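You operate a simulated robot arm through the tools that you are given. There is no shell and no other tool.

You are at the controls of a simulated robot arm. One attempt, no reset.

## Task
Put things in order on the top of the low table. At the end: the yellow tape roll from the top of the low table is on the brown board; the brown wooden brush from the top of the low table stands where the yellow tape roll stood; the silver steel cup from the top of the low table stands where the brown block stood; the brown block from the top of the low table stands where the brown wooden brush stood; whatever was shut is shut again. Leave all else as you found it, and nothing knocked over.

It is judged by the outcome, as a careful person would: the job done as asked, and still so three seconds after it is handed in. It fails if anything else is knocked over, pushed out of place, dropped, spilled or broken.

## Robot
A 7-joint arm with a two-finger gripper, fixed in place. Base frame: the origin is at the foot of the arm, x ahead of it, y to its left, z up; the work surface is at about z = 0. Lengths are in m, angles in degrees, forces in N, time in s.
With the tool pointing down near the work surface it reaches from about 0.16 to 0.38 m from the base axis. Its first joint turns from -72.0 to 72.0 degrees. Payload 0.6 kg.
The TCP is the grasp point between the finger pads, 0.022 m short of the fingertips. In the tool frame z runs along the fingers and y along their closing line. The gripper opens to 0.092 m. The gripper's body begins 0.065 m behind the TCP.
Orientation is that of the tool frame in the base frame, as a unit quaternion [w, x, y, z]. With the fingers straight down and closing along the base's y, the tool's x points along the base's -x, its y along +y and its z along -z.

## Interface
- The arm moves only by the tool nudge_tool. Its argument "motion" is a list that holds one entry, the list of rows, each a list of 6 numbers: the shift along the tool's x, y, z in mm, then the turn, a rotation vector about the tool's x, y, z in degrees. In form: [[[dx, dy, dz, wx, wy, wz], ...]]. A call has 1 to 20 rows; each row is the pose to reach, as a shift and turn from the pose commanded when the call began, along the tool's axes at that moment. "jaw" is the finger opening in mm, from 0 to 92, set as the call begins (left out, the last holds). A row lasts 0.2 s, in which the tool goes at most 0.05 m and 8.6 degrees; a call with a longer step from one row to the next is refused whole, and so is a gripper value outside its range. A pose out of reach is approached as far as the arm can. The call stops where the force on the tool passes 40 N (or 10 N more than at its start, if that is more) or the arm is blocked; 0.2 s more then pass. Each finger halts on what it meets, pressing with about 26 N; the grip force reading is that of the motor and also rises with nothing between the fingers. The clock runs only during rows and for 0.2 s after the last one: add rows that repeat a pose to give the fingers time. The reply holds the time, the measured pose of the TCP, the force on the tool along the base axes, the opening and the grip force, in the units named above and with some noise, with the torque about the TCP (base axes, N m) and any sound that the robot's microphone picked up.
- Cameras (640 x 400 px; columns grow to the right, rows downward): "scene" is fixed at [0.0539, -0.2806, 0.3858]; the picture's right is [0.77, -0.64, 0.00], its down [-0.46, -0.55, -0.69] and it looks along [0.44, 0.53, -0.72] (base axes); focal length 229 px, centre (320, 200). "wrist" rides on the gripper at [0.071, 0.019, -0.102] in the tool frame; the picture's right is [-0.26, 0.96, 0.00], its down [-0.75, -0.20, -0.63] and it looks along [-0.60, -0.16, 0.78] (tool axes); focal length 280 px, centre (320, 200). There is no depth. A picture from a camera that has moved, and an enlarged one, comes with that camera's place and axes in the base frame and with its lens.
- camera(camera): a new picture of that camera. No time passes.
- inspect(camera, box): a new picture of the part [left, top, right, bottom] of that camera's present view, enlarged. No time passes.
- hand_in(): hands the job in; it is judged then, once.

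Nothing tells you positions but the pictures and the camera data. Unless the task says otherwise, let go and move clear before handing in.

The tools are called after "Emit:" as a command line: name --argument value ..., lists and objects as JSON in quotes. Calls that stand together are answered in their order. nudge_tool: Moves the arm, as the interface text tells. Its arguments: {"type":"object","properties":{"motion":{"type":"array"},"jaw":{"type":"number"}},"required":["motion"]} The other tools are called the same way: camera (camera) takes a picture; inspect (camera, box) takes an enlarged picture of a part of a camera's view; hand_in () hands the job in.

At the start:

```text
clock: 0.0
position: [0.2557, -0.1561, 0.2185]
tcp_rot: [-0.001, 0.001, 1.0, 0.0]
force: [0.0, -0.4, 0.0]
torque: [0.0, 0.04, -0.01]
gripper_width: 0.0919
grasp_force: 0.1
```

scene: 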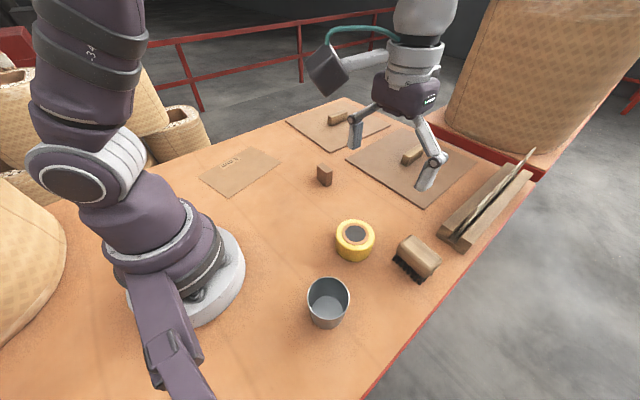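
wrist: 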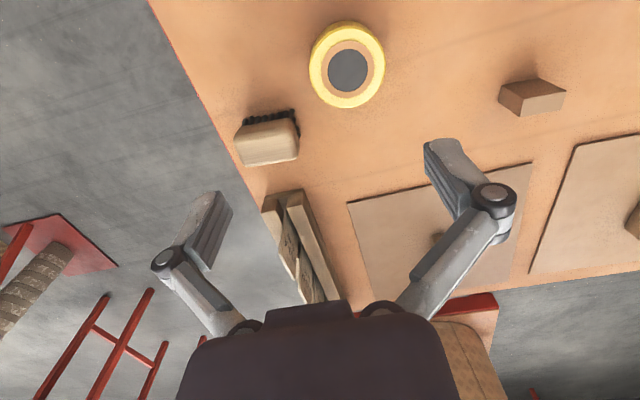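

I see a table with a yellow tape roll, a wooden brush, a steel cup, a small brown block and several boards. I'll look closer before moving.

Emit:
inspect --camera "scene" --box '[180, 80, 400, 220]'

Emit:
inspect --camera "scene" --box '[290, 200, 480, 340]'

Emit:
inspect --camera "scene" --box '[340, 100, 560, 260]'

Emit:
inspect --camera "wrist" --box '[220, 0, 640, 280]'

```text
2.86 times, centred on (290, 150) of scene
camera zoom: at [0.0539, -0.2806, 0.3858], right [0.77, -0.64, 0.0], down [-0.46, -0.55, -0.69], along [0.44, 0.53, -0.72], focal length 655 px, centre (406, 343)
```

zoom: 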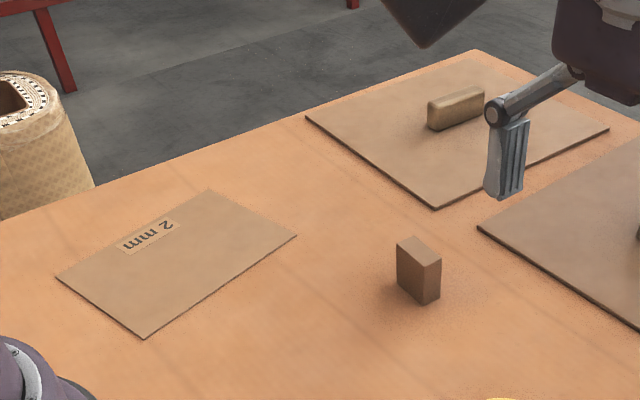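

```text
2.86 times, centred on (385, 270) of scene
camera zoom: at [0.0539, -0.2806, 0.3858], right [0.77, -0.64, 0.0], down [-0.46, -0.55, -0.69], along [0.44, 0.53, -0.72], focal length 655 px, centre (134, 0)
```

zoom: 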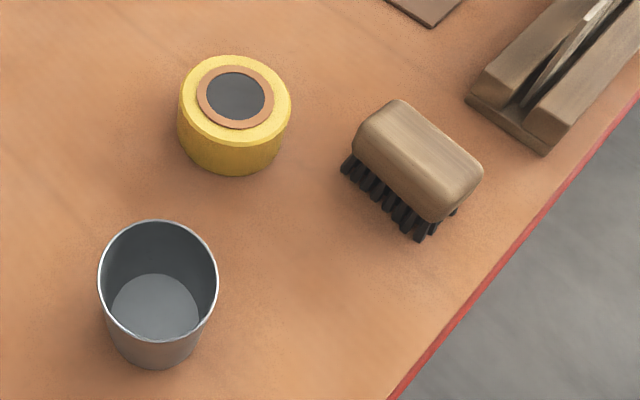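

```text
2.50 times, centred on (450, 180) of scene
camera zoom: at [0.0539, -0.2806, 0.3858], right [0.77, -0.64, 0.0], down [-0.46, -0.55, -0.69], along [0.44, 0.53, -0.72], focal length 573 px, centre (-5, 250)
```

zoom: 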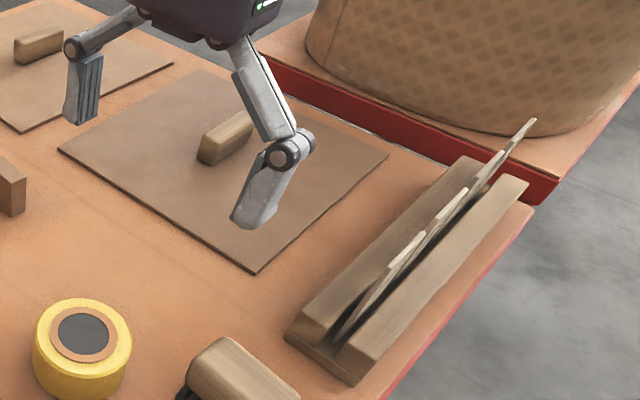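

```text
1.43 times, centred on (430, 140) of wrist
camera zoom: at [0.1859, -0.1373, 0.3195], right [0.26, 0.96, 0.0], down [0.75, -0.2, 0.63], along [0.6, -0.16, -0.78], focal length 401 px, centre (163, 286)
```

zoom: 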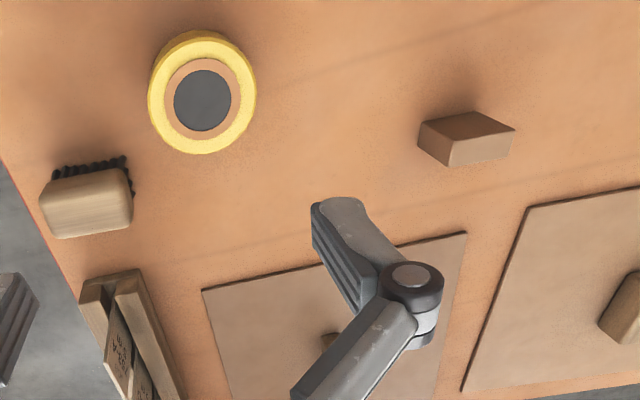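

The table layout looks clear, and the only plain board within reach is the left one marked "2 mm". I'll zoom in on each object to get its shape and orientation.

Emit:
inspect --camera "scene" --box '[295, 150, 355, 190]'

Emit:
inspect --camera "scene" --box '[380, 220, 455, 290]'

Emit:
inspect --camera "scene" --box '[290, 265, 365, 340]'

Emit:
inspect --camera "wrist" --box '[480, 60, 590, 130]'

Emit:
inspect --camera "wrist" --box '[220, 0, 400, 180]'

Emit:
inspect --camera "scene" --box '[190, 140, 290, 205]'

```text
10.00 times, centred on (325, 170) of scene
camera zoom: at [0.0539, -0.2806, 0.3858], right [0.77, -0.64, 0.0], down [-0.46, -0.55, -0.69], along [0.44, 0.53, -0.72], focal length 2291 px, centre (270, 500)
```

zoom: 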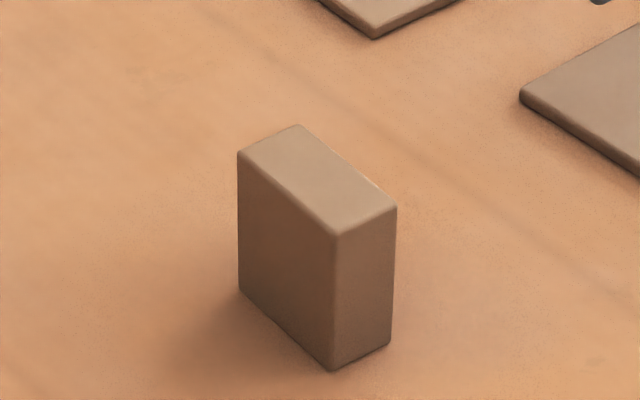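

```text
5.71 times, centred on (418, 255) of scene
camera zoom: at [0.0539, -0.2806, 0.3858], right [0.77, -0.64, 0.0], down [-0.46, -0.55, -0.69], along [0.44, 0.53, -0.72], focal length 1309 px, centre (-237, -114)
```

zoom: 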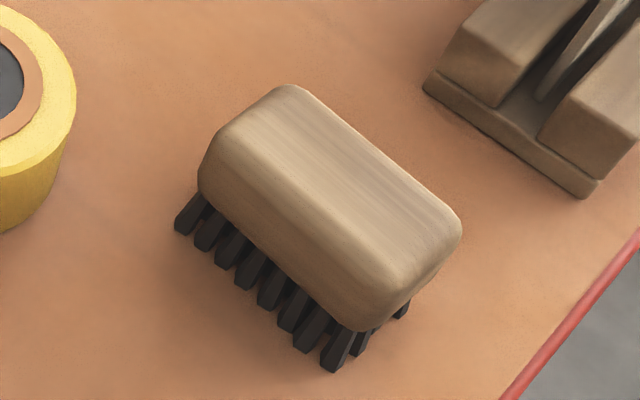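

```text
5.33 times, centred on (328, 302) of scene
camera zoom: at [0.0539, -0.2806, 0.3858], right [0.77, -0.64, 0.0], down [-0.46, -0.55, -0.69], along [0.44, 0.53, -0.72], focal length 1222 px, centre (280, -347)
```

zoom: 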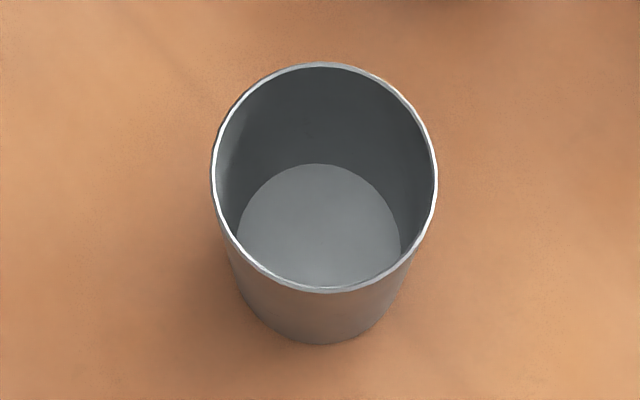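

```text
5.71 times, centred on (535, 95) of wrist
camera zoom: at [0.1859, -0.1373, 0.3195], right [0.26, 0.96, 0.0], down [0.75, -0.2, 0.63], along [0.6, -0.16, -0.78], focal length 1602 px, centre (-909, 800)
```

zoom: 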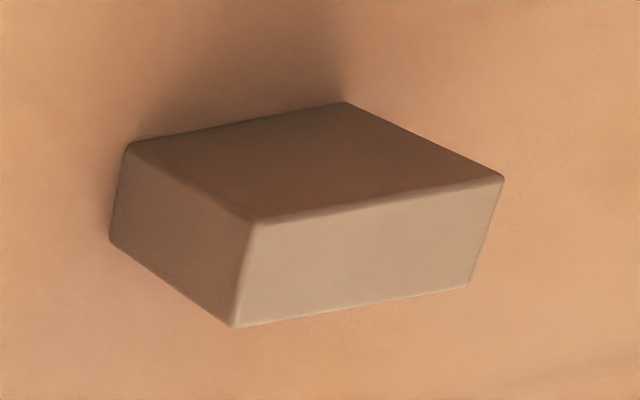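

```text
2.22 times, centred on (310, 90) of wrist
camera zoom: at [0.1859, -0.1373, 0.3195], right [0.26, 0.96, 0.0], down [0.75, -0.2, 0.63], along [0.6, -0.16, -0.78], focal length 623 px, centre (342, 444)
```

zoom: 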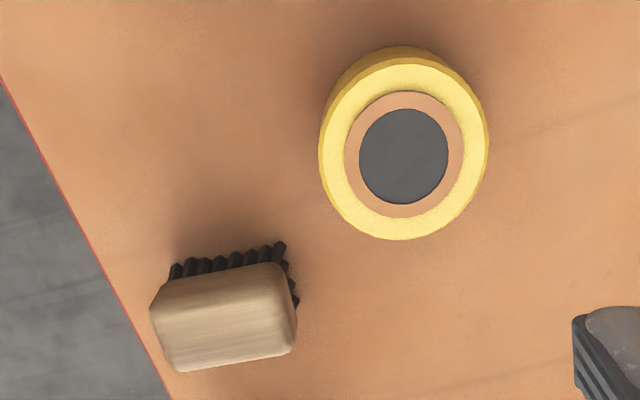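

```text
6.15 times, centred on (240, 172) of scene
camera zoom: at [0.0539, -0.2806, 0.3858], right [0.77, -0.64, 0.0], down [-0.46, -0.55, -0.69], along [0.44, 0.53, -0.72], focal length 1410 px, centre (812, 369)
```

zoom: 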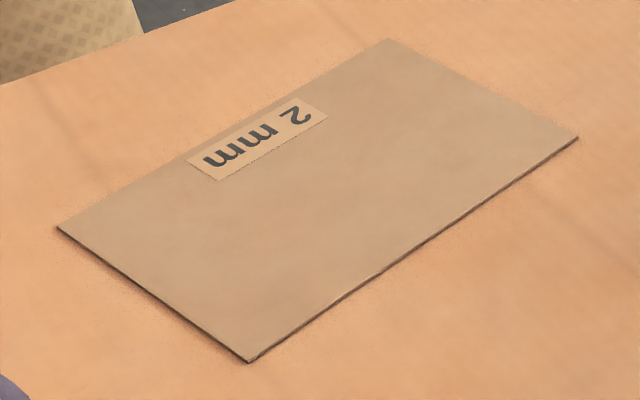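

The tape sits at about (0.262, -0.130), the brush at (0.310, -0.233), the block at (0.338, 0.047) and the cup at (0.139, -0.195). The board's centre is about (0.199, 0.223). I'll move above the tape first and check my alignment there.

Emit:
nudge_tool --motion '[[[-2, 9, 33, 0, 0, 0], [-4, 18, 66, 0, 0, 0], [-6.3, 26.1, 98.5, 0, 0, 0], [-6.3, 26.1, 98.5, 0, 0, 0]]]' --jaw 92

Emit:
camera --camera "wrist"

Emit:
camera --camera "scene"

```text
clock: 1.0
position: [0.2643, -0.1286, 0.1173]
tcp_rot: [0.0, 0.0, 1.0, 0.0]
force: [0.1, 0.6, 1.0]
torque: [0.02, 0.0, 0.0]
gripper_width: 0.0923
grasp_force: 0.1
```

```text
taken
camera wrist: at [0.1936, -0.1103, 0.219], right [0.26, 0.96, 0.0], down [0.75, -0.2, 0.63], along [0.6, -0.16, -0.78], focal length 280 px, centre (320, 200)
```

wrist: 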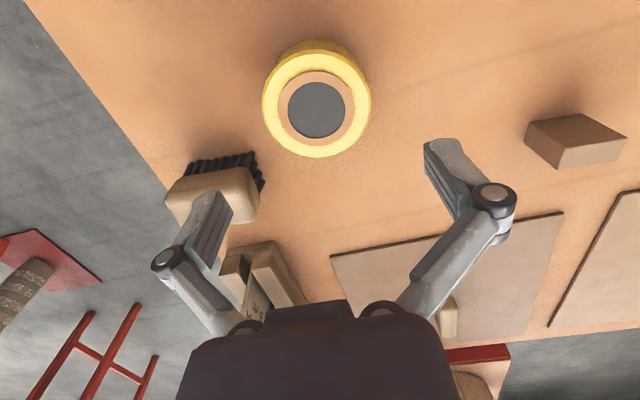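

```text
taken
```

scene: 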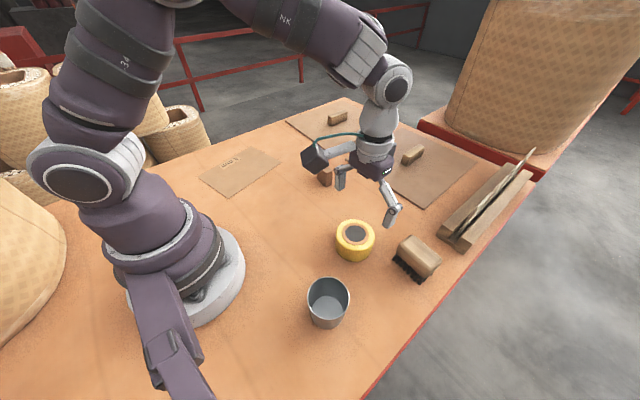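

The tape is just about centred under the gripper. I'll shift about 4 mm back, go down, and then close.

Emit:
nudge_tool --motion '[[[4, -1, 10, 0, 0, 0], [4, -1, 35, 0, 0, 0], [4, -1, 60, 0, 0, 0], [4, -1, 78, 0, 0, 0], [4, -1, 88, 0, 0, 0], [4, -1, 88, 0, 0, 0]]]'

Emit:
camera --camera "wrist"

Emit:
inspect --camera "scene" --box '[290, 180, 450, 300]'

```text
clock: 2.4
position: [0.2587, -0.1303, 0.033]
tcp_rot: [0.0, 0.001, 1.0, 0.0]
force: [-0.4, -0.4, 0.4]
torque: [0.03, 0.01, 0.01]
gripper_width: 0.0918
grasp_force: 0.1
```

```text
taken
camera wrist: at [0.188, -0.1116, 0.1331], right [0.26, 0.96, 0.0], down [0.75, -0.2, 0.63], along [0.6, -0.16, -0.78], focal length 280 px, centre (320, 200)
```

wrist: 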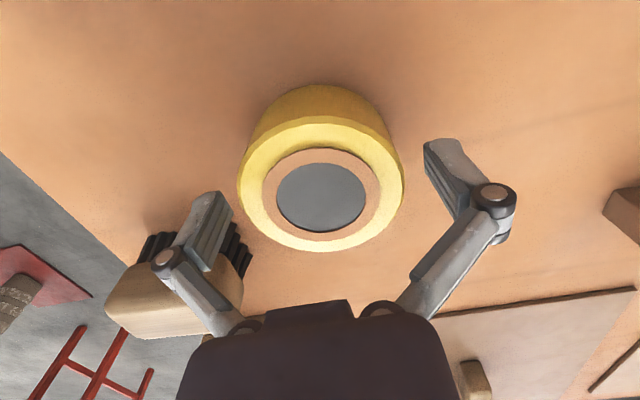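

```text
3.33 times, centred on (370, 240) of scene
camera zoom: at [0.0539, -0.2806, 0.3858], right [0.77, -0.64, 0.0], down [-0.46, -0.55, -0.69], along [0.44, 0.53, -0.72], focal length 764 px, centre (153, 67)
```

zoom: 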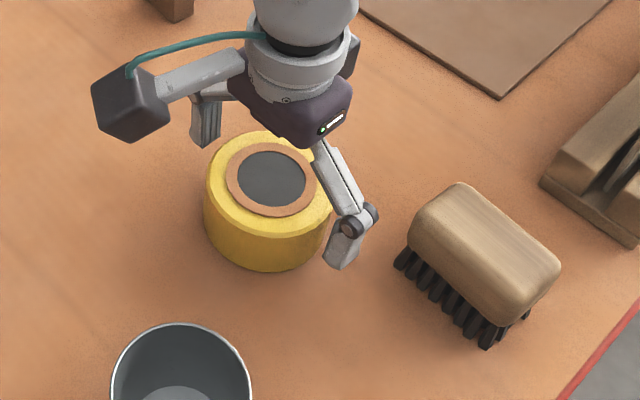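

The fingers straddle the roll evenly. I'll go down a little more and close.

Emit:
nudge_tool --motion '[[[0, 0, 3, 0, 0, 0], [0, 0, 3, 0, 0, 0]]]'

Emit:
nudge_tool --motion '[[[0, 0, 0, 0, 0, 0], [0, 0, 0, 0, 0, 0], [0, 0, 0, 0, 0, 0], [0, 0, 0, 0, 0, 0]]]' --jaw 55

```text
clock: 3.0
position: [0.2594, -0.1303, 0.0279]
tcp_rot: [0.001, 0.0, 1.0, 0.0]
force: [0.9, -0.2, 0.6]
torque: [-0.02, 0.02, -0.05]
gripper_width: 0.0918
grasp_force: 0.1
```

```text
clock: 4.0
position: [0.259, -0.1302, 0.0292]
tcp_rot: [0.0, 0.0, 1.0, 0.001]
force: [-2.2, 2.0, 11.2]
torque: [0.01, 0.02, 0.06]
gripper_width: 0.071
grasp_force: 25.7
```

The jaws stopped on the roll at 71 mm. I'll lift it slowly and check the hold.

Emit:
nudge_tool --motion '[[[0, 0, -5, 0, 0, 0], [0, 0, -20, 0, 0, 0], [0, 0, -45, 0, 0, 0], [0, 0, -75, 0, 0, 0], [0, 0, -75, 0, 0, 0]]]'

Emit:
camera --camera "scene"

Emit:
camera --camera "wrist"

```text
clock: 5.2
position: [0.2586, -0.1297, 0.1053]
tcp_rot: [0.0, -0.001, 1.0, 0.0]
force: [-0.6, 0.1, -2.0]
torque: [0.02, -0.02, -0.02]
gripper_width: 0.0706
grasp_force: 25.8
```

```text
taken
```

scene: 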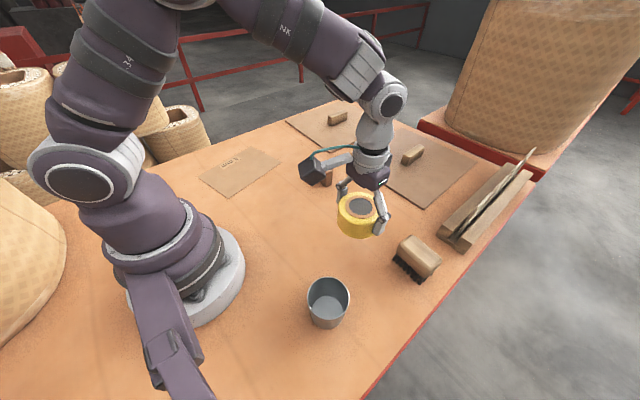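

```text
taken
camera wrist: at [0.1878, -0.1121, 0.2056], right [0.26, 0.97, 0.0], down [0.75, -0.2, 0.63], along [0.6, -0.16, -0.78], focal length 280 px, centre (320, 200)
```

wrist: 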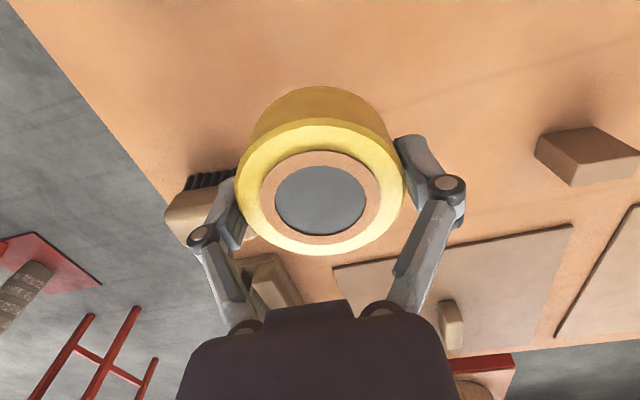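

The roll is held firmly. I'll carry it over to a point above the board's centre.

Emit:
nudge_tool --motion '[[[3, 18, -10, 0, 0, 0], [9, 53, -20, 0, 0, 0], [15, 88, -20, 0, 0, 0], [21, 123, -20, 0, 0, 0], [27, 158, -20, 0, 0, 0], [33, 193, -20, 0, 0, 0], [39, 228, -20, 0, 0, 0], [45, 263, -20, 0, 0, 0], [51, 298, -20, 0, 0, 0], [56, 330, -20, 0, 0, 0], [60, 353, -20, 0, 0, 0], [60, 353, -20, 0, 0, 0]]]'

Emit:
camera --camera "scene"

Emit:
camera --camera "wrist"

```text
clock: 7.8
position: [0.1985, 0.2236, 0.124]
tcp_rot: [0.0, 0.0, 1.0, -0.001]
force: [-0.8, 0.2, -0.7]
torque: [-0.02, 0.01, -0.01]
gripper_width: 0.0706
grasp_force: 25.8
```

```text
taken
```

scene: 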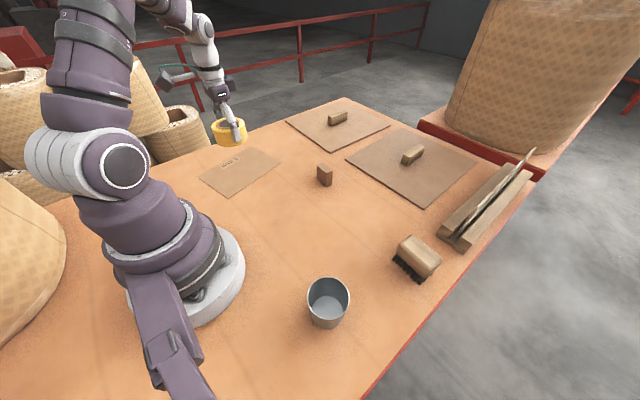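

```text
taken
camera wrist: at [0.1276, 0.2417, 0.2251], right [0.26, 0.96, 0.0], down [0.75, -0.21, 0.63], along [0.6, -0.16, -0.78], focal length 280 px, centre (320, 200)
```

wrist: 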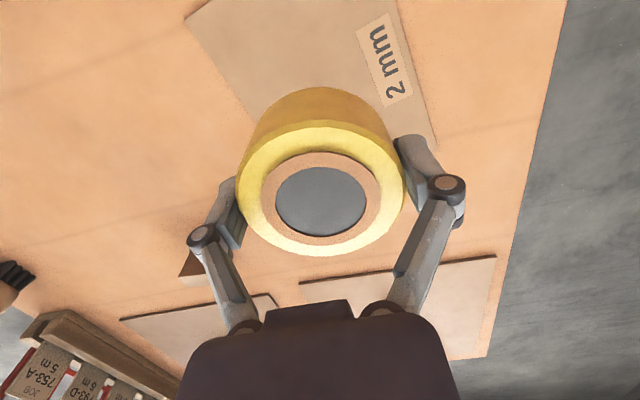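

The roll is above the board. Lowering it by the lift height less the board's 2 mm thickness.

Emit:
nudge_tool --motion '[[[0, 0, 15, 0, 0, 0], [0, 0, 40, 0, 0, 0], [0, 0, 65, 0, 0, 0], [0, 0, 82, 0, 0, 0], [0, 0, 89, 0, 0, 0], [0, 0, 91, 0, 0, 0], [0, 0, 92, 0, 0, 0], [0, 0, 92, 0, 0, 0]]]'

Emit:
inspect --camera "scene" --box '[180, 100, 300, 210]'

```text
clock: 9.6
position: [0.1984, 0.2219, 0.0317]
tcp_rot: [0.0, 0.0, 1.0, 0.0]
force: [0.2, -0.2, -1.1]
torque: [-0.01, -0.01, -0.04]
gripper_width: 0.0706
grasp_force: 26.3
```

```text
3.64 times, centred on (240, 155) of scene
camera zoom: at [0.0539, -0.2806, 0.3858], right [0.77, -0.64, 0.0], down [-0.46, -0.55, -0.69], along [0.44, 0.53, -0.72], focal length 833 px, centre (611, 364)
```

zoom: 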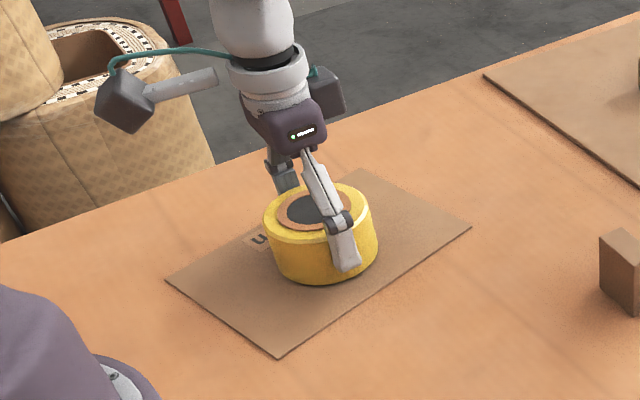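

It's very close to contact. I'll lower in 1 mm steps until I feel the board.

Emit:
nudge_tool --motion '[[[0, 0, 1, 0, 0, 0], [0, 0, 1, 0, 0, 0]]]'

Emit:
nudge_tool --motion '[[[0, 0, 1, 0, 0, 0], [0, 0, 1, 0, 0, 0]]]'

```text
clock: 10.2
position: [0.1986, 0.2229, 0.0316]
tcp_rot: [0.001, -0.001, 1.0, 0.0]
force: [0.6, 0.5, -0.4]
torque: [0.0, -0.01, 0.01]
gripper_width: 0.0708
grasp_force: 25.1
```

```text
clock: 10.8
position: [0.1985, 0.2228, 0.0308]
tcp_rot: [0.0, -0.001, 1.0, 0.001]
force: [-2.2, -4.0, 18.5]
torque: [-0.1, 0.0, 0.02]
gripper_width: 0.0708
grasp_force: 26.0
```

Contact is made. I'll release and rise straight up.

Emit:
nudge_tool --motion '[[[0, 0, -0.7, 0, 0, 0], [0, 0, -0.7, 0, 0, 0], [0, 0, -0.7, 0, 0, 0], [0, 0, -0.7, 0, 0, 0]]]' --jaw 92

Emit:
nudge_tool --motion '[[[0, 0, -10, 0, 0, 0], [0, 0, -35, 0, 0, 0], [0, 0, -65, 0, 0, 0], [0, 0, -100, 0, 0, 0], [0, 0, -130, 0, 0, 0], [0, 0, -130, 0, 0, 0]]]'

Emit:
camera --camera "wrist"

Emit:
camera --camera "scene"

```text
clock: 11.8
position: [0.1999, 0.2226, 0.0308]
tcp_rot: [0.0, 0.0, 1.0, 0.0]
force: [0.7, 0.2, 0.4]
torque: [-0.01, 0.01, 0.0]
gripper_width: 0.0919
grasp_force: 0.0
```

```text
clock: 13.2
position: [0.1977, 0.2203, 0.1609]
tcp_rot: [0.0, 0.0, 1.0, 0.0]
force: [0.8, -1.0, 0.2]
torque: [0.0, 0.0, 0.0]
gripper_width: 0.092
grasp_force: 0.0
```

```text
taken
camera wrist: at [0.1272, 0.2396, 0.2631], right [0.26, 0.96, 0.0], down [0.75, -0.2, 0.63], along [0.6, -0.16, -0.78], focal length 280 px, centre (320, 200)
```

wrist: 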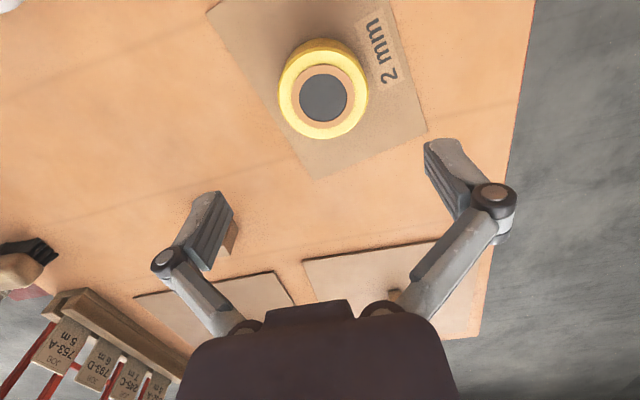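

```text
taken
```

scene: 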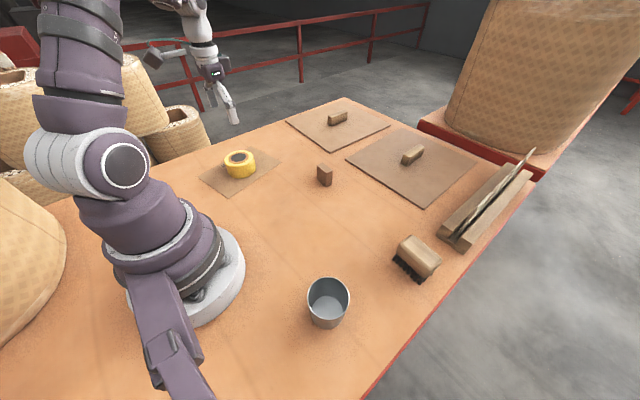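

The tape is on the board. Next I'll move above the brush for a close look and a reach test.

Emit:
nudge_tool --motion '[[[-3, -15, 0, 0, 0, 0], [-11, -50, 0, 0, 0, 0], [-20, -90, 0, 0, 0, 0], [-29, -130, 0, 0, 0, 0], [-38, -170, 0, 0, 0, 0], [-47, -210, 0, 0, 0, 0], [-56, -250, 0, 0, 0, 0], [-65, -290, 0, 0, 0, 0], [-74, -330, 0, 0, 0, 0], [-83, -370, 0, 0, 0, 0], [-91, -405, 10, 0, 0, 0], [-98, -438, 20, 0, 0, 0], [-102, -455, 30, 0, 0, 0], [-102, -455, 30, 0, 0, 0]]]'

Emit:
camera --camera "wrist"

Emit:
camera --camera "scene"

```text
clock: 16.2
position: [0.2985, -0.2321, 0.1287]
tcp_rot: [-0.001, 0.001, 1.0, 0.001]
force: [-0.3, 0.7, 0.3]
torque: [0.0, -0.01, 0.0]
gripper_width: 0.0921
grasp_force: 0.2
out of reach, approached as far as the arm can: row 13, 14
```

```text
taken
camera wrist: at [0.2276, -0.2129, 0.2298], right [0.26, 0.96, 0.0], down [0.75, -0.21, 0.62], along [0.6, -0.16, -0.78], focal length 280 px, centre (320, 200)
```

wrist: 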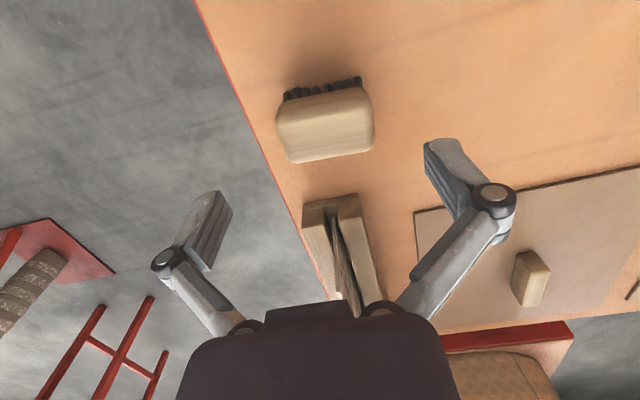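

```text
taken
```

scene: 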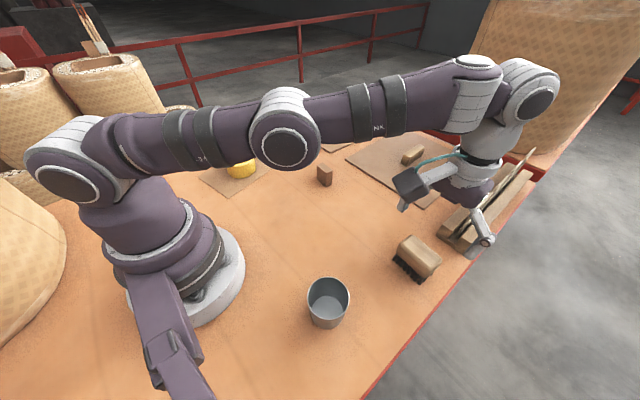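

The arm is at its limit here with the tool vertical (radius about 0.38). I'll measure the brush closely.

Emit:
inspect --camera "wrist" --box '[260, 60, 390, 180]'

Emit:
inspect --camera "scene" --box '[380, 160, 540, 290]'

```text
3.33 times, centred on (325, 120) of wrist
camera zoom: at [0.2276, -0.2129, 0.2298], right [0.26, 0.96, 0.0], down [0.75, -0.21, 0.62], along [0.6, -0.16, -0.78], focal length 935 px, centre (303, 467)
```

zoom: 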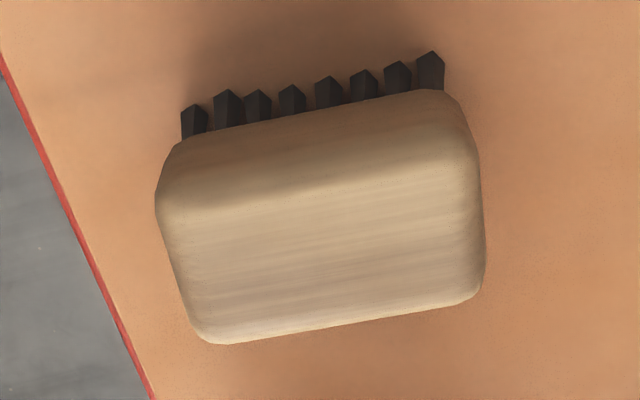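

```text
3.08 times, centred on (460, 225) of scene
camera zoom: at [0.0539, -0.2806, 0.3858], right [0.77, -0.64, 0.0], down [-0.46, -0.55, -0.69], along [0.44, 0.53, -0.72], focal length 705 px, centre (-111, 123)
```

zoom: 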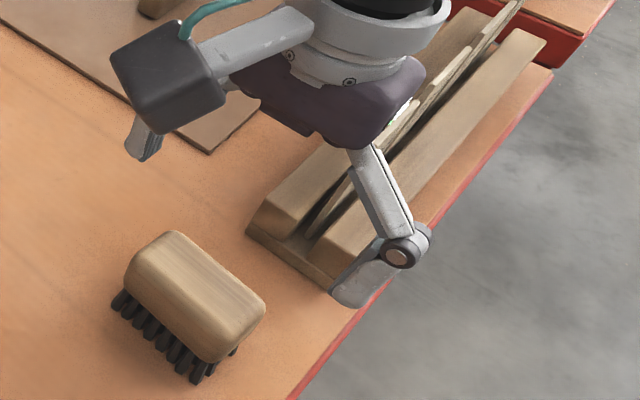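

The brush is centred at about (0.311, -0.231), its long axis is along y, and its top is near z = 0.045. That is just past the vertical reach, so I'll tilt the tool 10° outward about its closing axis and move over the brush.

Emit:
nudge_tool --motion '[[[0, 0, 0, 0, -5, 0], [0, 0, 0, 0, -10, 0], [-6, 1, 15, 0, -10, 0], [-12.5, 1.5, 35, 0, -10, 0], [-12.5, 1.5, 48, 0, -10, 0], [-12.5, 1.5, 48, 0, -10, 0]]]'

Emit:
camera --camera "wrist"

Emit:
inspect --camera "scene" --box '[360, 180, 520, 300]'

```text
clock: 17.6
position: [0.3126, -0.2276, 0.0819]
tcp_rot: [0.087, 0.0, 0.996, 0.0]
force: [0.2, -0.9, -0.1]
torque: [0.02, 0.02, 0.01]
gripper_width: 0.0918
grasp_force: 0.1
```

```text
taken
camera wrist: at [0.2252, -0.2102, 0.1687], right [0.26, 0.96, 0.05], down [0.63, -0.2, 0.75], along [0.73, -0.16, -0.66], focal length 280 px, centre (320, 200)
```

wrist: 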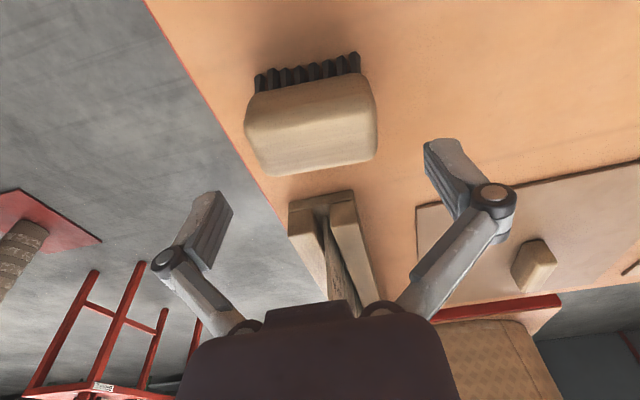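

```text
3.33 times, centred on (440, 240) of scene
camera zoom: at [0.0539, -0.2806, 0.3858], right [0.77, -0.64, 0.0], down [-0.46, -0.55, -0.69], along [0.44, 0.53, -0.72], focal length 764 px, centre (-80, 67)
```

zoom: 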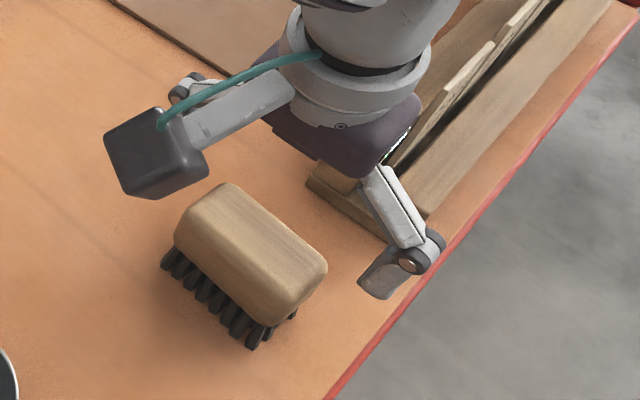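

The tilted pose is reachable and lines up well with the brush. Going straight down in the base frame to grip the wooden body.

Emit:
nudge_tool --motion '[[[2.5, -1.3, 10, 0, 0, 0], [5, -1.3, 24, 0, 0, 0], [7.5, -1.3, 37, 0, 0, 0], [9, -1.3, 45, 0, 0, 0], [9.6, -1.3, 48.5, 0, 0, 0], [9.6, -1.3, 48.5, 0, 0, 0]]]'

Emit:
camera --camera "wrist"

Emit:
inspect --camera "scene" --box '[360, 190, 500, 300]'

```text
clock: 19.0
position: [0.3102, -0.2293, 0.0325]
tcp_rot: [0.087, 0.0, 0.996, 0.001]
force: [1.0, -0.1, 0.3]
torque: [-0.01, -0.01, 0.0]
gripper_width: 0.0924
grasp_force: 0.1
```

```text
taken
camera wrist: at [0.2232, -0.2113, 0.1199], right [0.26, 0.97, 0.05], down [0.63, -0.2, 0.75], along [0.73, -0.16, -0.66], focal length 280 px, centre (320, 200)
```

wrist: 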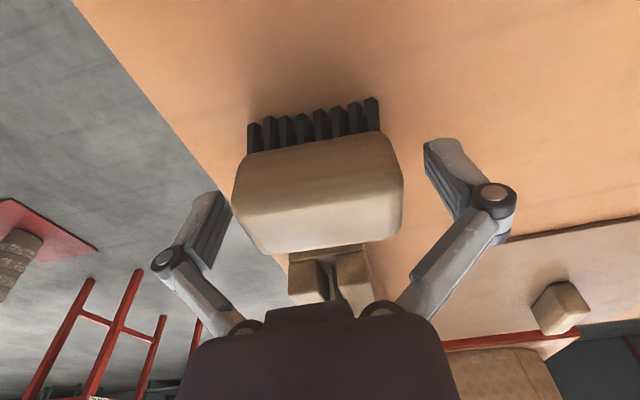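

```text
3.64 times, centred on (430, 245) of scene
camera zoom: at [0.0539, -0.2806, 0.3858], right [0.77, -0.64, 0.0], down [-0.46, -0.55, -0.69], along [0.44, 0.53, -0.72], focal length 833 px, centre (-80, 36)
```

zoom: 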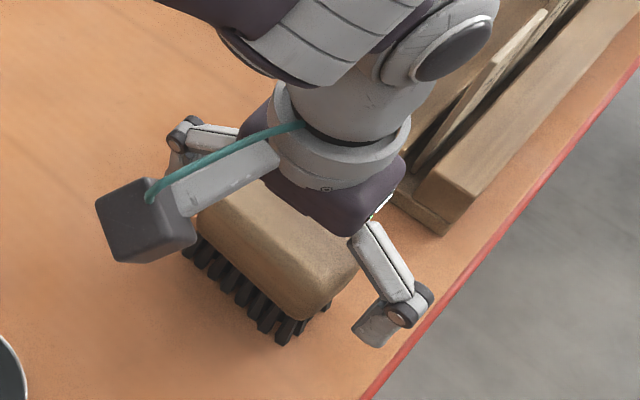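

The brush is centred between the fingers at the right height. Closing now.

Emit:
nudge_tool --motion '[[[0, 0, 0, 0, 0, 0], [0, 0, 0, 0, 0, 0], [0, 0, 0, 0, 0, 0], [0, 0, 0, 0, 0, 0]]]' --jaw 50

Emit:
camera --camera "wrist"

```text
clock: 20.0
position: [0.3114, -0.2289, 0.0328]
tcp_rot: [0.088, 0.0, 0.996, 0.0]
force: [-3.0, -0.1, 14.3]
torque: [-0.08, 0.09, -0.06]
gripper_width: 0.0658
grasp_force: 26.0
```

```text
taken
camera wrist: at [0.2233, -0.2114, 0.1203], right [0.26, 0.96, 0.05], down [0.63, -0.2, 0.75], along [0.73, -0.16, -0.66], focal length 280 px, centre (320, 200)
```

wrist: 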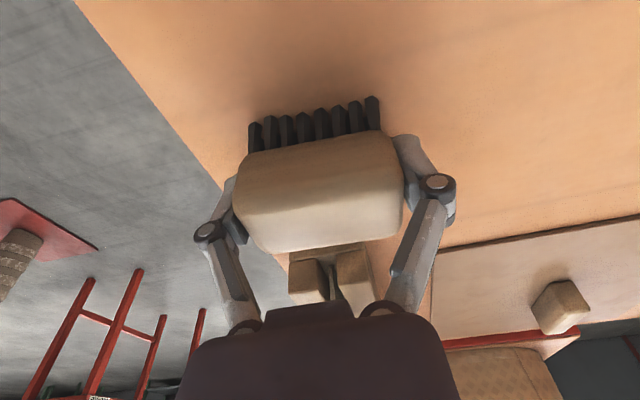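

Gripped at 66 mm. Lifting straight up.

Emit:
nudge_tool --motion '[[[-0.9, 0, -4.9, 0, 0, 0], [-3.5, 0, -19.7, 0, 0, 0], [-7.8, 0, -44.3, 0, 0, 0], [-12.2, 0, -68.9, 0, 0, 0], [-12.2, 0, -68.9, 0, 0, 0]]]'

Emit:
camera --camera "wrist"

Emit:
camera --camera "scene"

```text
clock: 21.2
position: [0.3105, -0.2289, 0.1054]
tcp_rot: [0.087, 0.0, 0.996, 0.0]
force: [0.0, 0.0, -1.0]
torque: [0.03, 0.0, -0.03]
gripper_width: 0.0656
grasp_force: 26.0
```

```text
taken
camera wrist: at [0.2235, -0.2108, 0.1912], right [0.26, 0.96, 0.05], down [0.63, -0.2, 0.75], along [0.73, -0.16, -0.66], focal length 280 px, centre (320, 200)
```

wrist: 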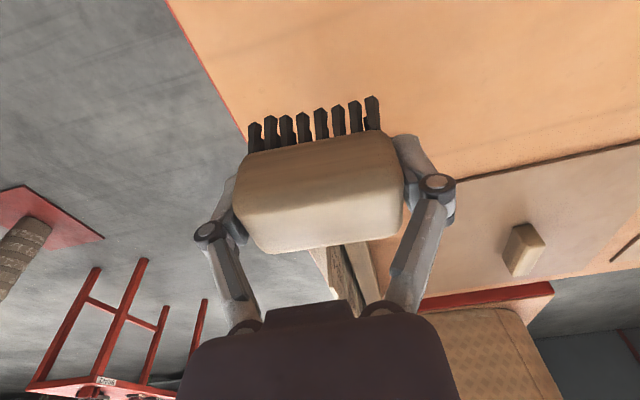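

```text
taken
```

scene: 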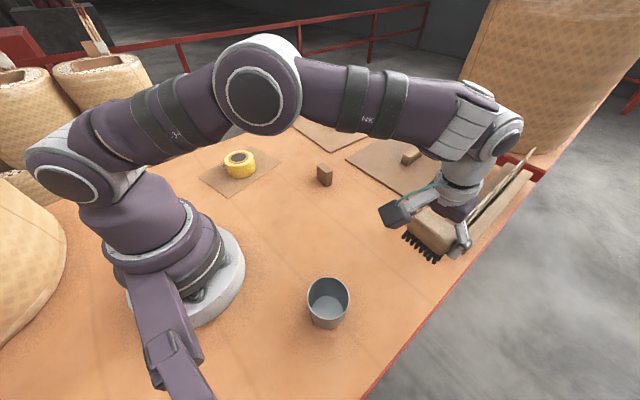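

The brush is steady. Moving to above the tape's old spot, then lowering to 2 mm above the table.

Emit:
nudge_tool --motion '[[[6, 12, -1, 0, 0, 0], [18, 37, -3.2, 0, 0, 0], [31, 62, -5.5, 0, 0, 0], [43, 87, -7.5, 0, 0, 0], [49.3, 99.8, -8.7, 0, 0, 0], [51, 99.8, 1.1, 0, 0, 0], [54.5, 99.8, 21, 0, 0, 0], [58, 99.8, 40, 0, 0, 0], [60, 99.8, 51.5, 0, 0, 0], [61, 99.8, 57.7, 0, 0, 0], [61, 99.8, 57.7, 0, 0, 0]]]'

Emit:
camera --camera "wrist"

Emit:
inspect --camera "scene" --box '[290, 180, 450, 300]'

```text
clock: 23.6
position: [0.2607, -0.1305, 0.0371]
tcp_rot: [0.087, 0.0, 0.996, 0.0]
force: [-0.1, -0.1, -1.5]
torque: [0.01, -0.01, 0.01]
gripper_width: 0.0656
grasp_force: 26.1
```

```text
taken
camera wrist: at [0.1728, -0.112, 0.1232], right [0.26, 0.96, 0.05], down [0.63, -0.2, 0.75], along [0.73, -0.16, -0.66], focal length 280 px, centre (320, 200)
```

wrist: 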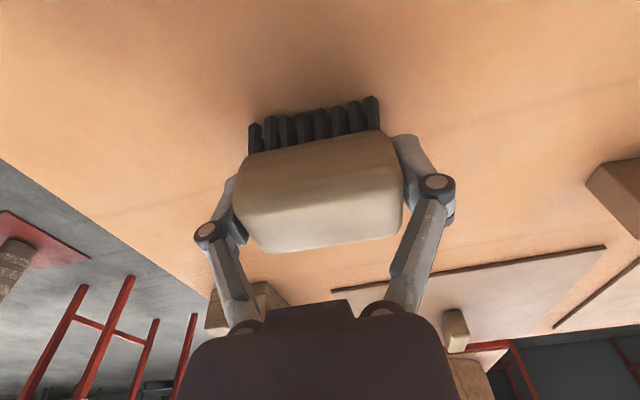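

```text
3.33 times, centred on (370, 240) of scene
camera zoom: at [0.0539, -0.2806, 0.3858], right [0.77, -0.64, 0.0], down [-0.46, -0.55, -0.69], along [0.44, 0.53, -0.72], focal length 764 px, centre (153, 67)
```

zoom: 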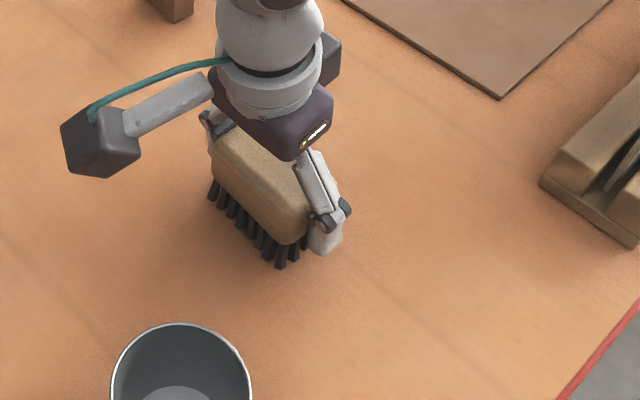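

The brush is about 3 mm above the table. Lowering gently to contact.

Emit:
nudge_tool --motion '[[[0.35, 0, 2, 0, 0, 0], [0.35, 0, 2, 0, 0, 0]]]'

Emit:
nudge_tool --motion '[[[0.17, 0, 1, 0, 0, 0], [0.17, 0, 1, 0, 0, 0]]]'

```text
clock: 24.2
position: [0.2602, -0.1304, 0.0335]
tcp_rot: [0.087, 0.001, 0.996, -0.001]
force: [-0.2, 0.9, -0.7]
torque: [-0.02, -0.01, -0.02]
gripper_width: 0.0658
grasp_force: 25.8
```

```text
clock: 24.8
position: [0.2606, -0.1315, 0.0331]
tcp_rot: [0.089, 0.0, 0.996, 0.0]
force: [-2.0, 0.3, 21.3]
torque: [-0.04, -0.05, -0.14]
gripper_width: 0.0655
grasp_force: 26.4
```

Contact is made. I'll release and rise vertically.

Emit:
nudge_tool --motion '[[[-0.1, 0, -0.7, 0, 0, 0], [-0.1, 0, -0.7, 0, 0, 0], [-0.1, 0, -0.7, 0, 0, 0], [-0.1, 0, -0.7, 0, 0, 0]]]' --jaw 92

Emit:
nudge_tool --motion '[[[-1.7, 0, -9.8, 0, 0, 0], [-6, 0, -34, 0, 0, 0], [-11, 0, -63, 0, 0, 0], [-16.5, 0, -93.6, 0, 0, 0], [-16.5, 0, -93.6, 0, 0, 0]]]'

Emit:
camera --camera "wrist"

Emit:
camera --camera "scene"

```text
clock: 25.8
position: [0.259, -0.131, 0.032]
tcp_rot: [0.087, 0.0, 0.996, -0.001]
force: [0.0, -1.0, 0.9]
torque: [0.0, -0.03, 0.02]
gripper_width: 0.092
grasp_force: 0.1
```

```text
clock: 27.0
position: [0.2613, -0.1315, 0.1279]
tcp_rot: [0.087, 0.0, 0.996, -0.001]
force: [-0.3, 0.5, -0.4]
torque: [0.02, 0.01, -0.02]
gripper_width: 0.0922
grasp_force: 0.1
```

```text
taken
camera wrist: at [0.1736, -0.1136, 0.2158], right [0.26, 0.96, 0.05], down [0.63, -0.2, 0.75], along [0.73, -0.16, -0.66], focal length 280 px, centre (320, 200)
```

wrist: 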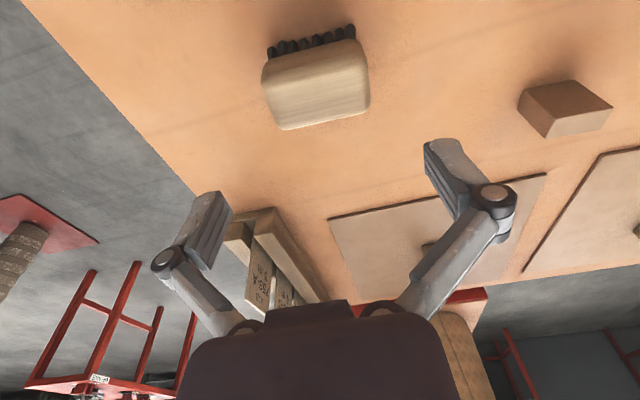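

```text
taken
```

scene: 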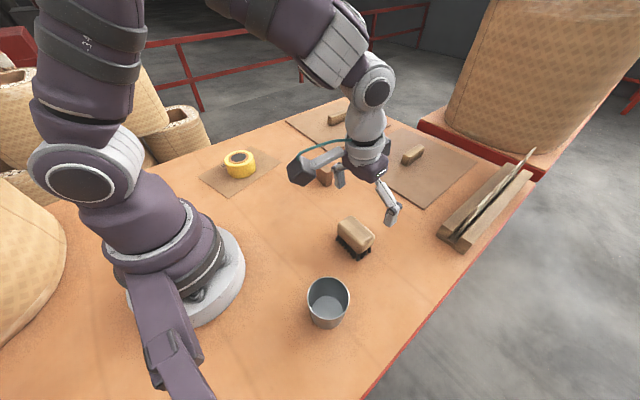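

The brush now stands on the tape's old spot. Next is the block: I'll move above it, keeping the tilt because it goes to the far brush spot.

Emit:
nudge_tool --motion '[[[-6, 15, 2, 0, 0, 0], [-18, 45, 7, 0, 0, 0], [-31, 77, 13, 0, 0, 0], [-44, 109, 18, 0, 0, 0], [-57, 140, 24, 0, 0, 0], [-67, 165, 28, 0, 0, 0], [-73, 179.6, 31.2, 0, 0, 0], [-73, 179.6, 31.2, 0, 0, 0]]]'

Emit:
camera --camera "wrist"

Emit:
inspect --camera "wrist" --box '[260, 60, 380, 150]'

Emit:
camera --camera "scene"

```text
clock: 28.8
position: [0.3374, 0.0494, 0.1108]
tcp_rot: [0.088, 0.0, 0.996, 0.0]
force: [1.0, 0.7, 0.4]
torque: [0.02, 0.01, 0.0]
gripper_width: 0.0917
grasp_force: 0.1
```

```text
taken
camera wrist: at [0.2493, 0.0684, 0.1977], right [0.26, 0.96, 0.05], down [0.63, -0.2, 0.75], along [0.73, -0.16, -0.66], focal length 280 px, centre (320, 200)
```

wrist: 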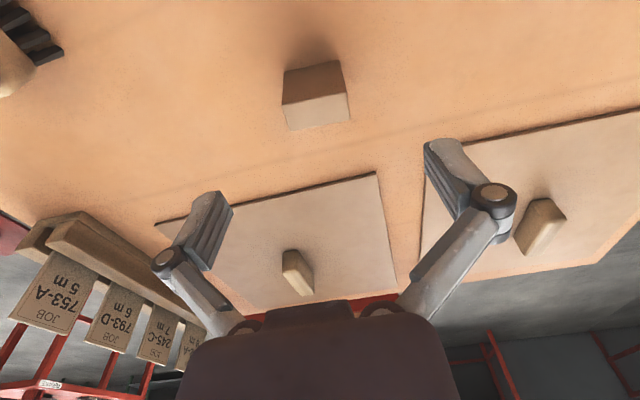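

```text
4.44 times, centred on (320, 105) of wrist
camera zoom: at [0.2493, 0.0684, 0.1977], right [0.26, 0.96, 0.05], down [0.63, -0.2, 0.75], along [0.73, -0.16, -0.66], focal length 1246 px, centre (320, 622)
```

zoom: 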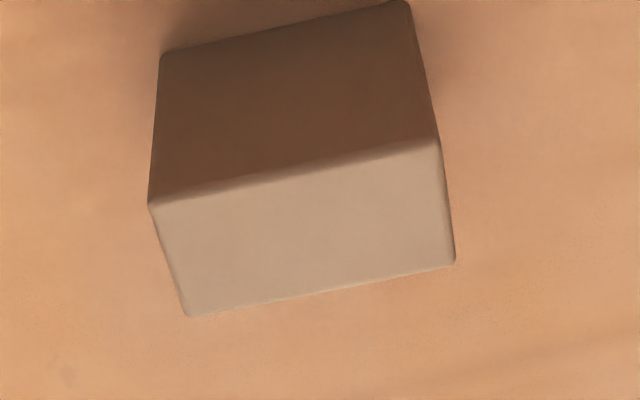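

```text
taken
```

scene: 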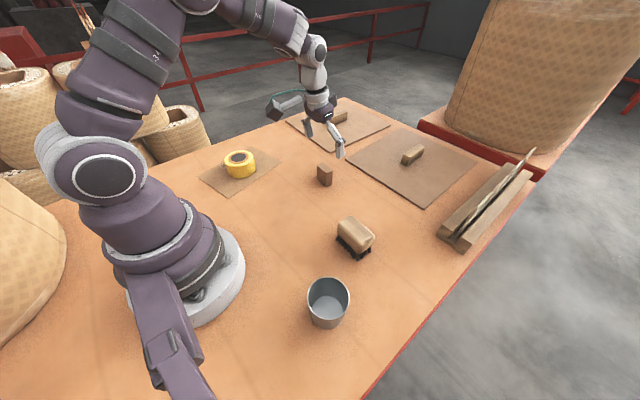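

The block is at about (0.340, 0.049), under the gripper. Descending in the base frame to grip its ends.

Emit:
nudge_tool --motion '[[[-2, 0, 10, 0, 0, 0], [1, 0, 27, 0, 0, 0], [4.5, 0, 46, 0, 0, 0], [7.5, 0, 63, 0, 0, 0], [9.5, 0, 74, 0, 0, 0], [10.3, 0, 78.5, 0, 0, 0], [10.3, 0, 78.5, 0, 0, 0]]]' --jaw 72

Emit:
camera --camera "wrist"

Emit:
inspect --camera "scene" --box '[270, 120, 390, 210]'

```text
clock: 30.4
position: [0.3406, 0.0496, 0.0314]
tcp_rot: [0.087, 0.0, 0.996, 0.0]
force: [0.1, -0.3, -0.2]
torque: [0.02, -0.01, -0.04]
gripper_width: 0.0721
grasp_force: 0.0
```

```text
taken
camera wrist: at [0.2536, 0.0681, 0.1192], right [0.26, 0.96, 0.05], down [0.63, -0.2, 0.75], along [0.73, -0.16, -0.66], focal length 280 px, centre (320, 200)
```

wrist: 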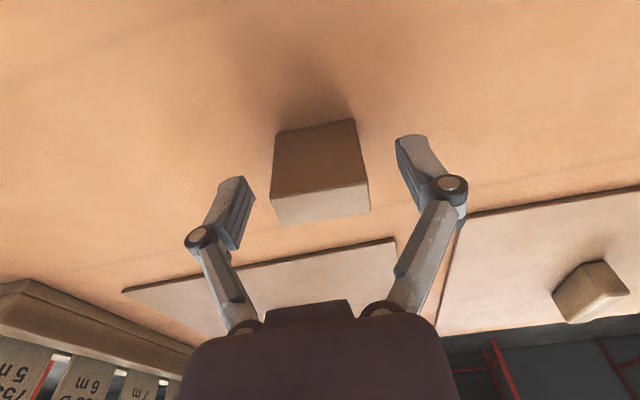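

```text
4.44 times, centred on (330, 165) of scene
camera zoom: at [0.0539, -0.2806, 0.3858], right [0.77, -0.64, 0.0], down [-0.46, -0.55, -0.69], along [0.44, 0.53, -0.72], focal length 1018 px, centre (276, 356)
```

zoom: 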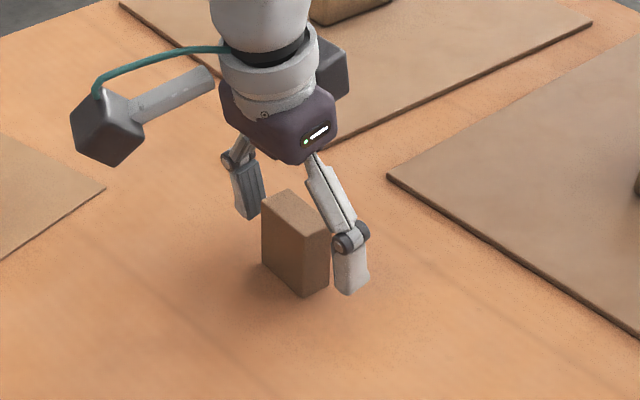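

The block is centred between the fingers. Closing.

Emit:
nudge_tool --motion '[[[0, 0, 0, 0, 0, 0], [0, 0, 0, 0, 0, 0], [0, 0, 0, 0, 0, 0], [0, 0, 0, 0, 0, 0], [0, 0, 0, 0, 0, 0]]]' --jaw 25

Emit:
camera --camera "wrist"

```text
clock: 31.6
position: [0.3412, 0.0494, 0.0321]
tcp_rot: [0.087, 0.0, 0.996, 0.0]
force: [-0.4, 0.8, 5.4]
torque: [-0.03, -0.01, -0.03]
gripper_width: 0.0394
grasp_force: 25.8
```

```text
taken
camera wrist: at [0.2536, 0.0681, 0.1194], right [0.26, 0.96, 0.05], down [0.63, -0.2, 0.75], along [0.73, -0.16, -0.66], focal length 280 px, centre (320, 200)
```

wrist: 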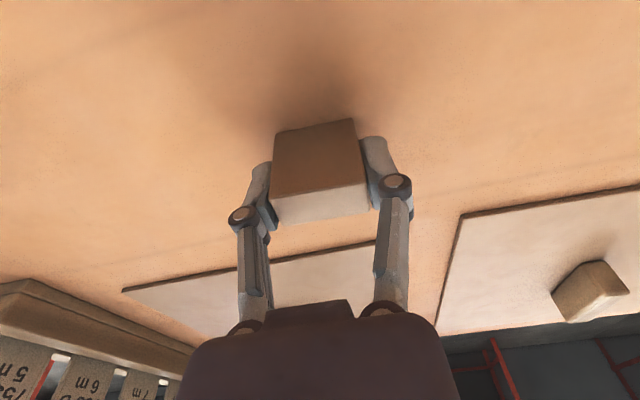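

The block is gripped. Lifting it.

Emit:
nudge_tool --motion '[[[-0.9, 0, -4.9, 0, 0, 0], [-3.5, 0, -19.7, 0, 0, 0], [-8.7, 0, -49.2, 0, 0, 0], [-13.9, 0, -78.8, 0, 0, 0], [-13.9, 0, -78.8, 0, 0, 0]]]'

Emit:
camera --camera "wrist"

```text
clock: 32.8
position: [0.3416, 0.0492, 0.111]
tcp_rot: [0.087, -0.001, 0.996, 0.0]
force: [0.6, -0.7, -0.3]
torque: [0.01, -0.01, 0.01]
gripper_width: 0.0393
grasp_force: 25.9
```

```text
taken
camera wrist: at [0.2543, 0.0677, 0.1985], right [0.26, 0.96, 0.05], down [0.63, -0.2, 0.75], along [0.73, -0.16, -0.66], focal length 280 px, centre (320, 200)
```

wrist: 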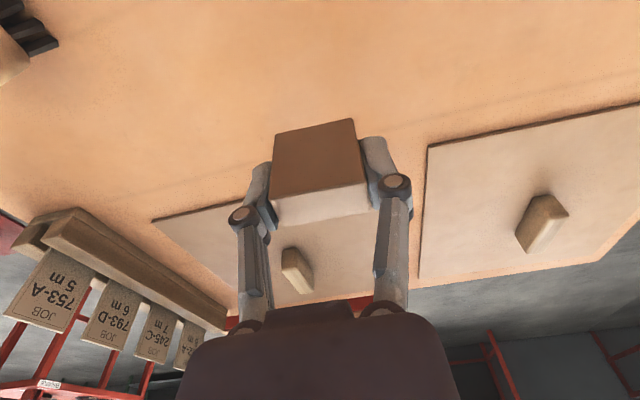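

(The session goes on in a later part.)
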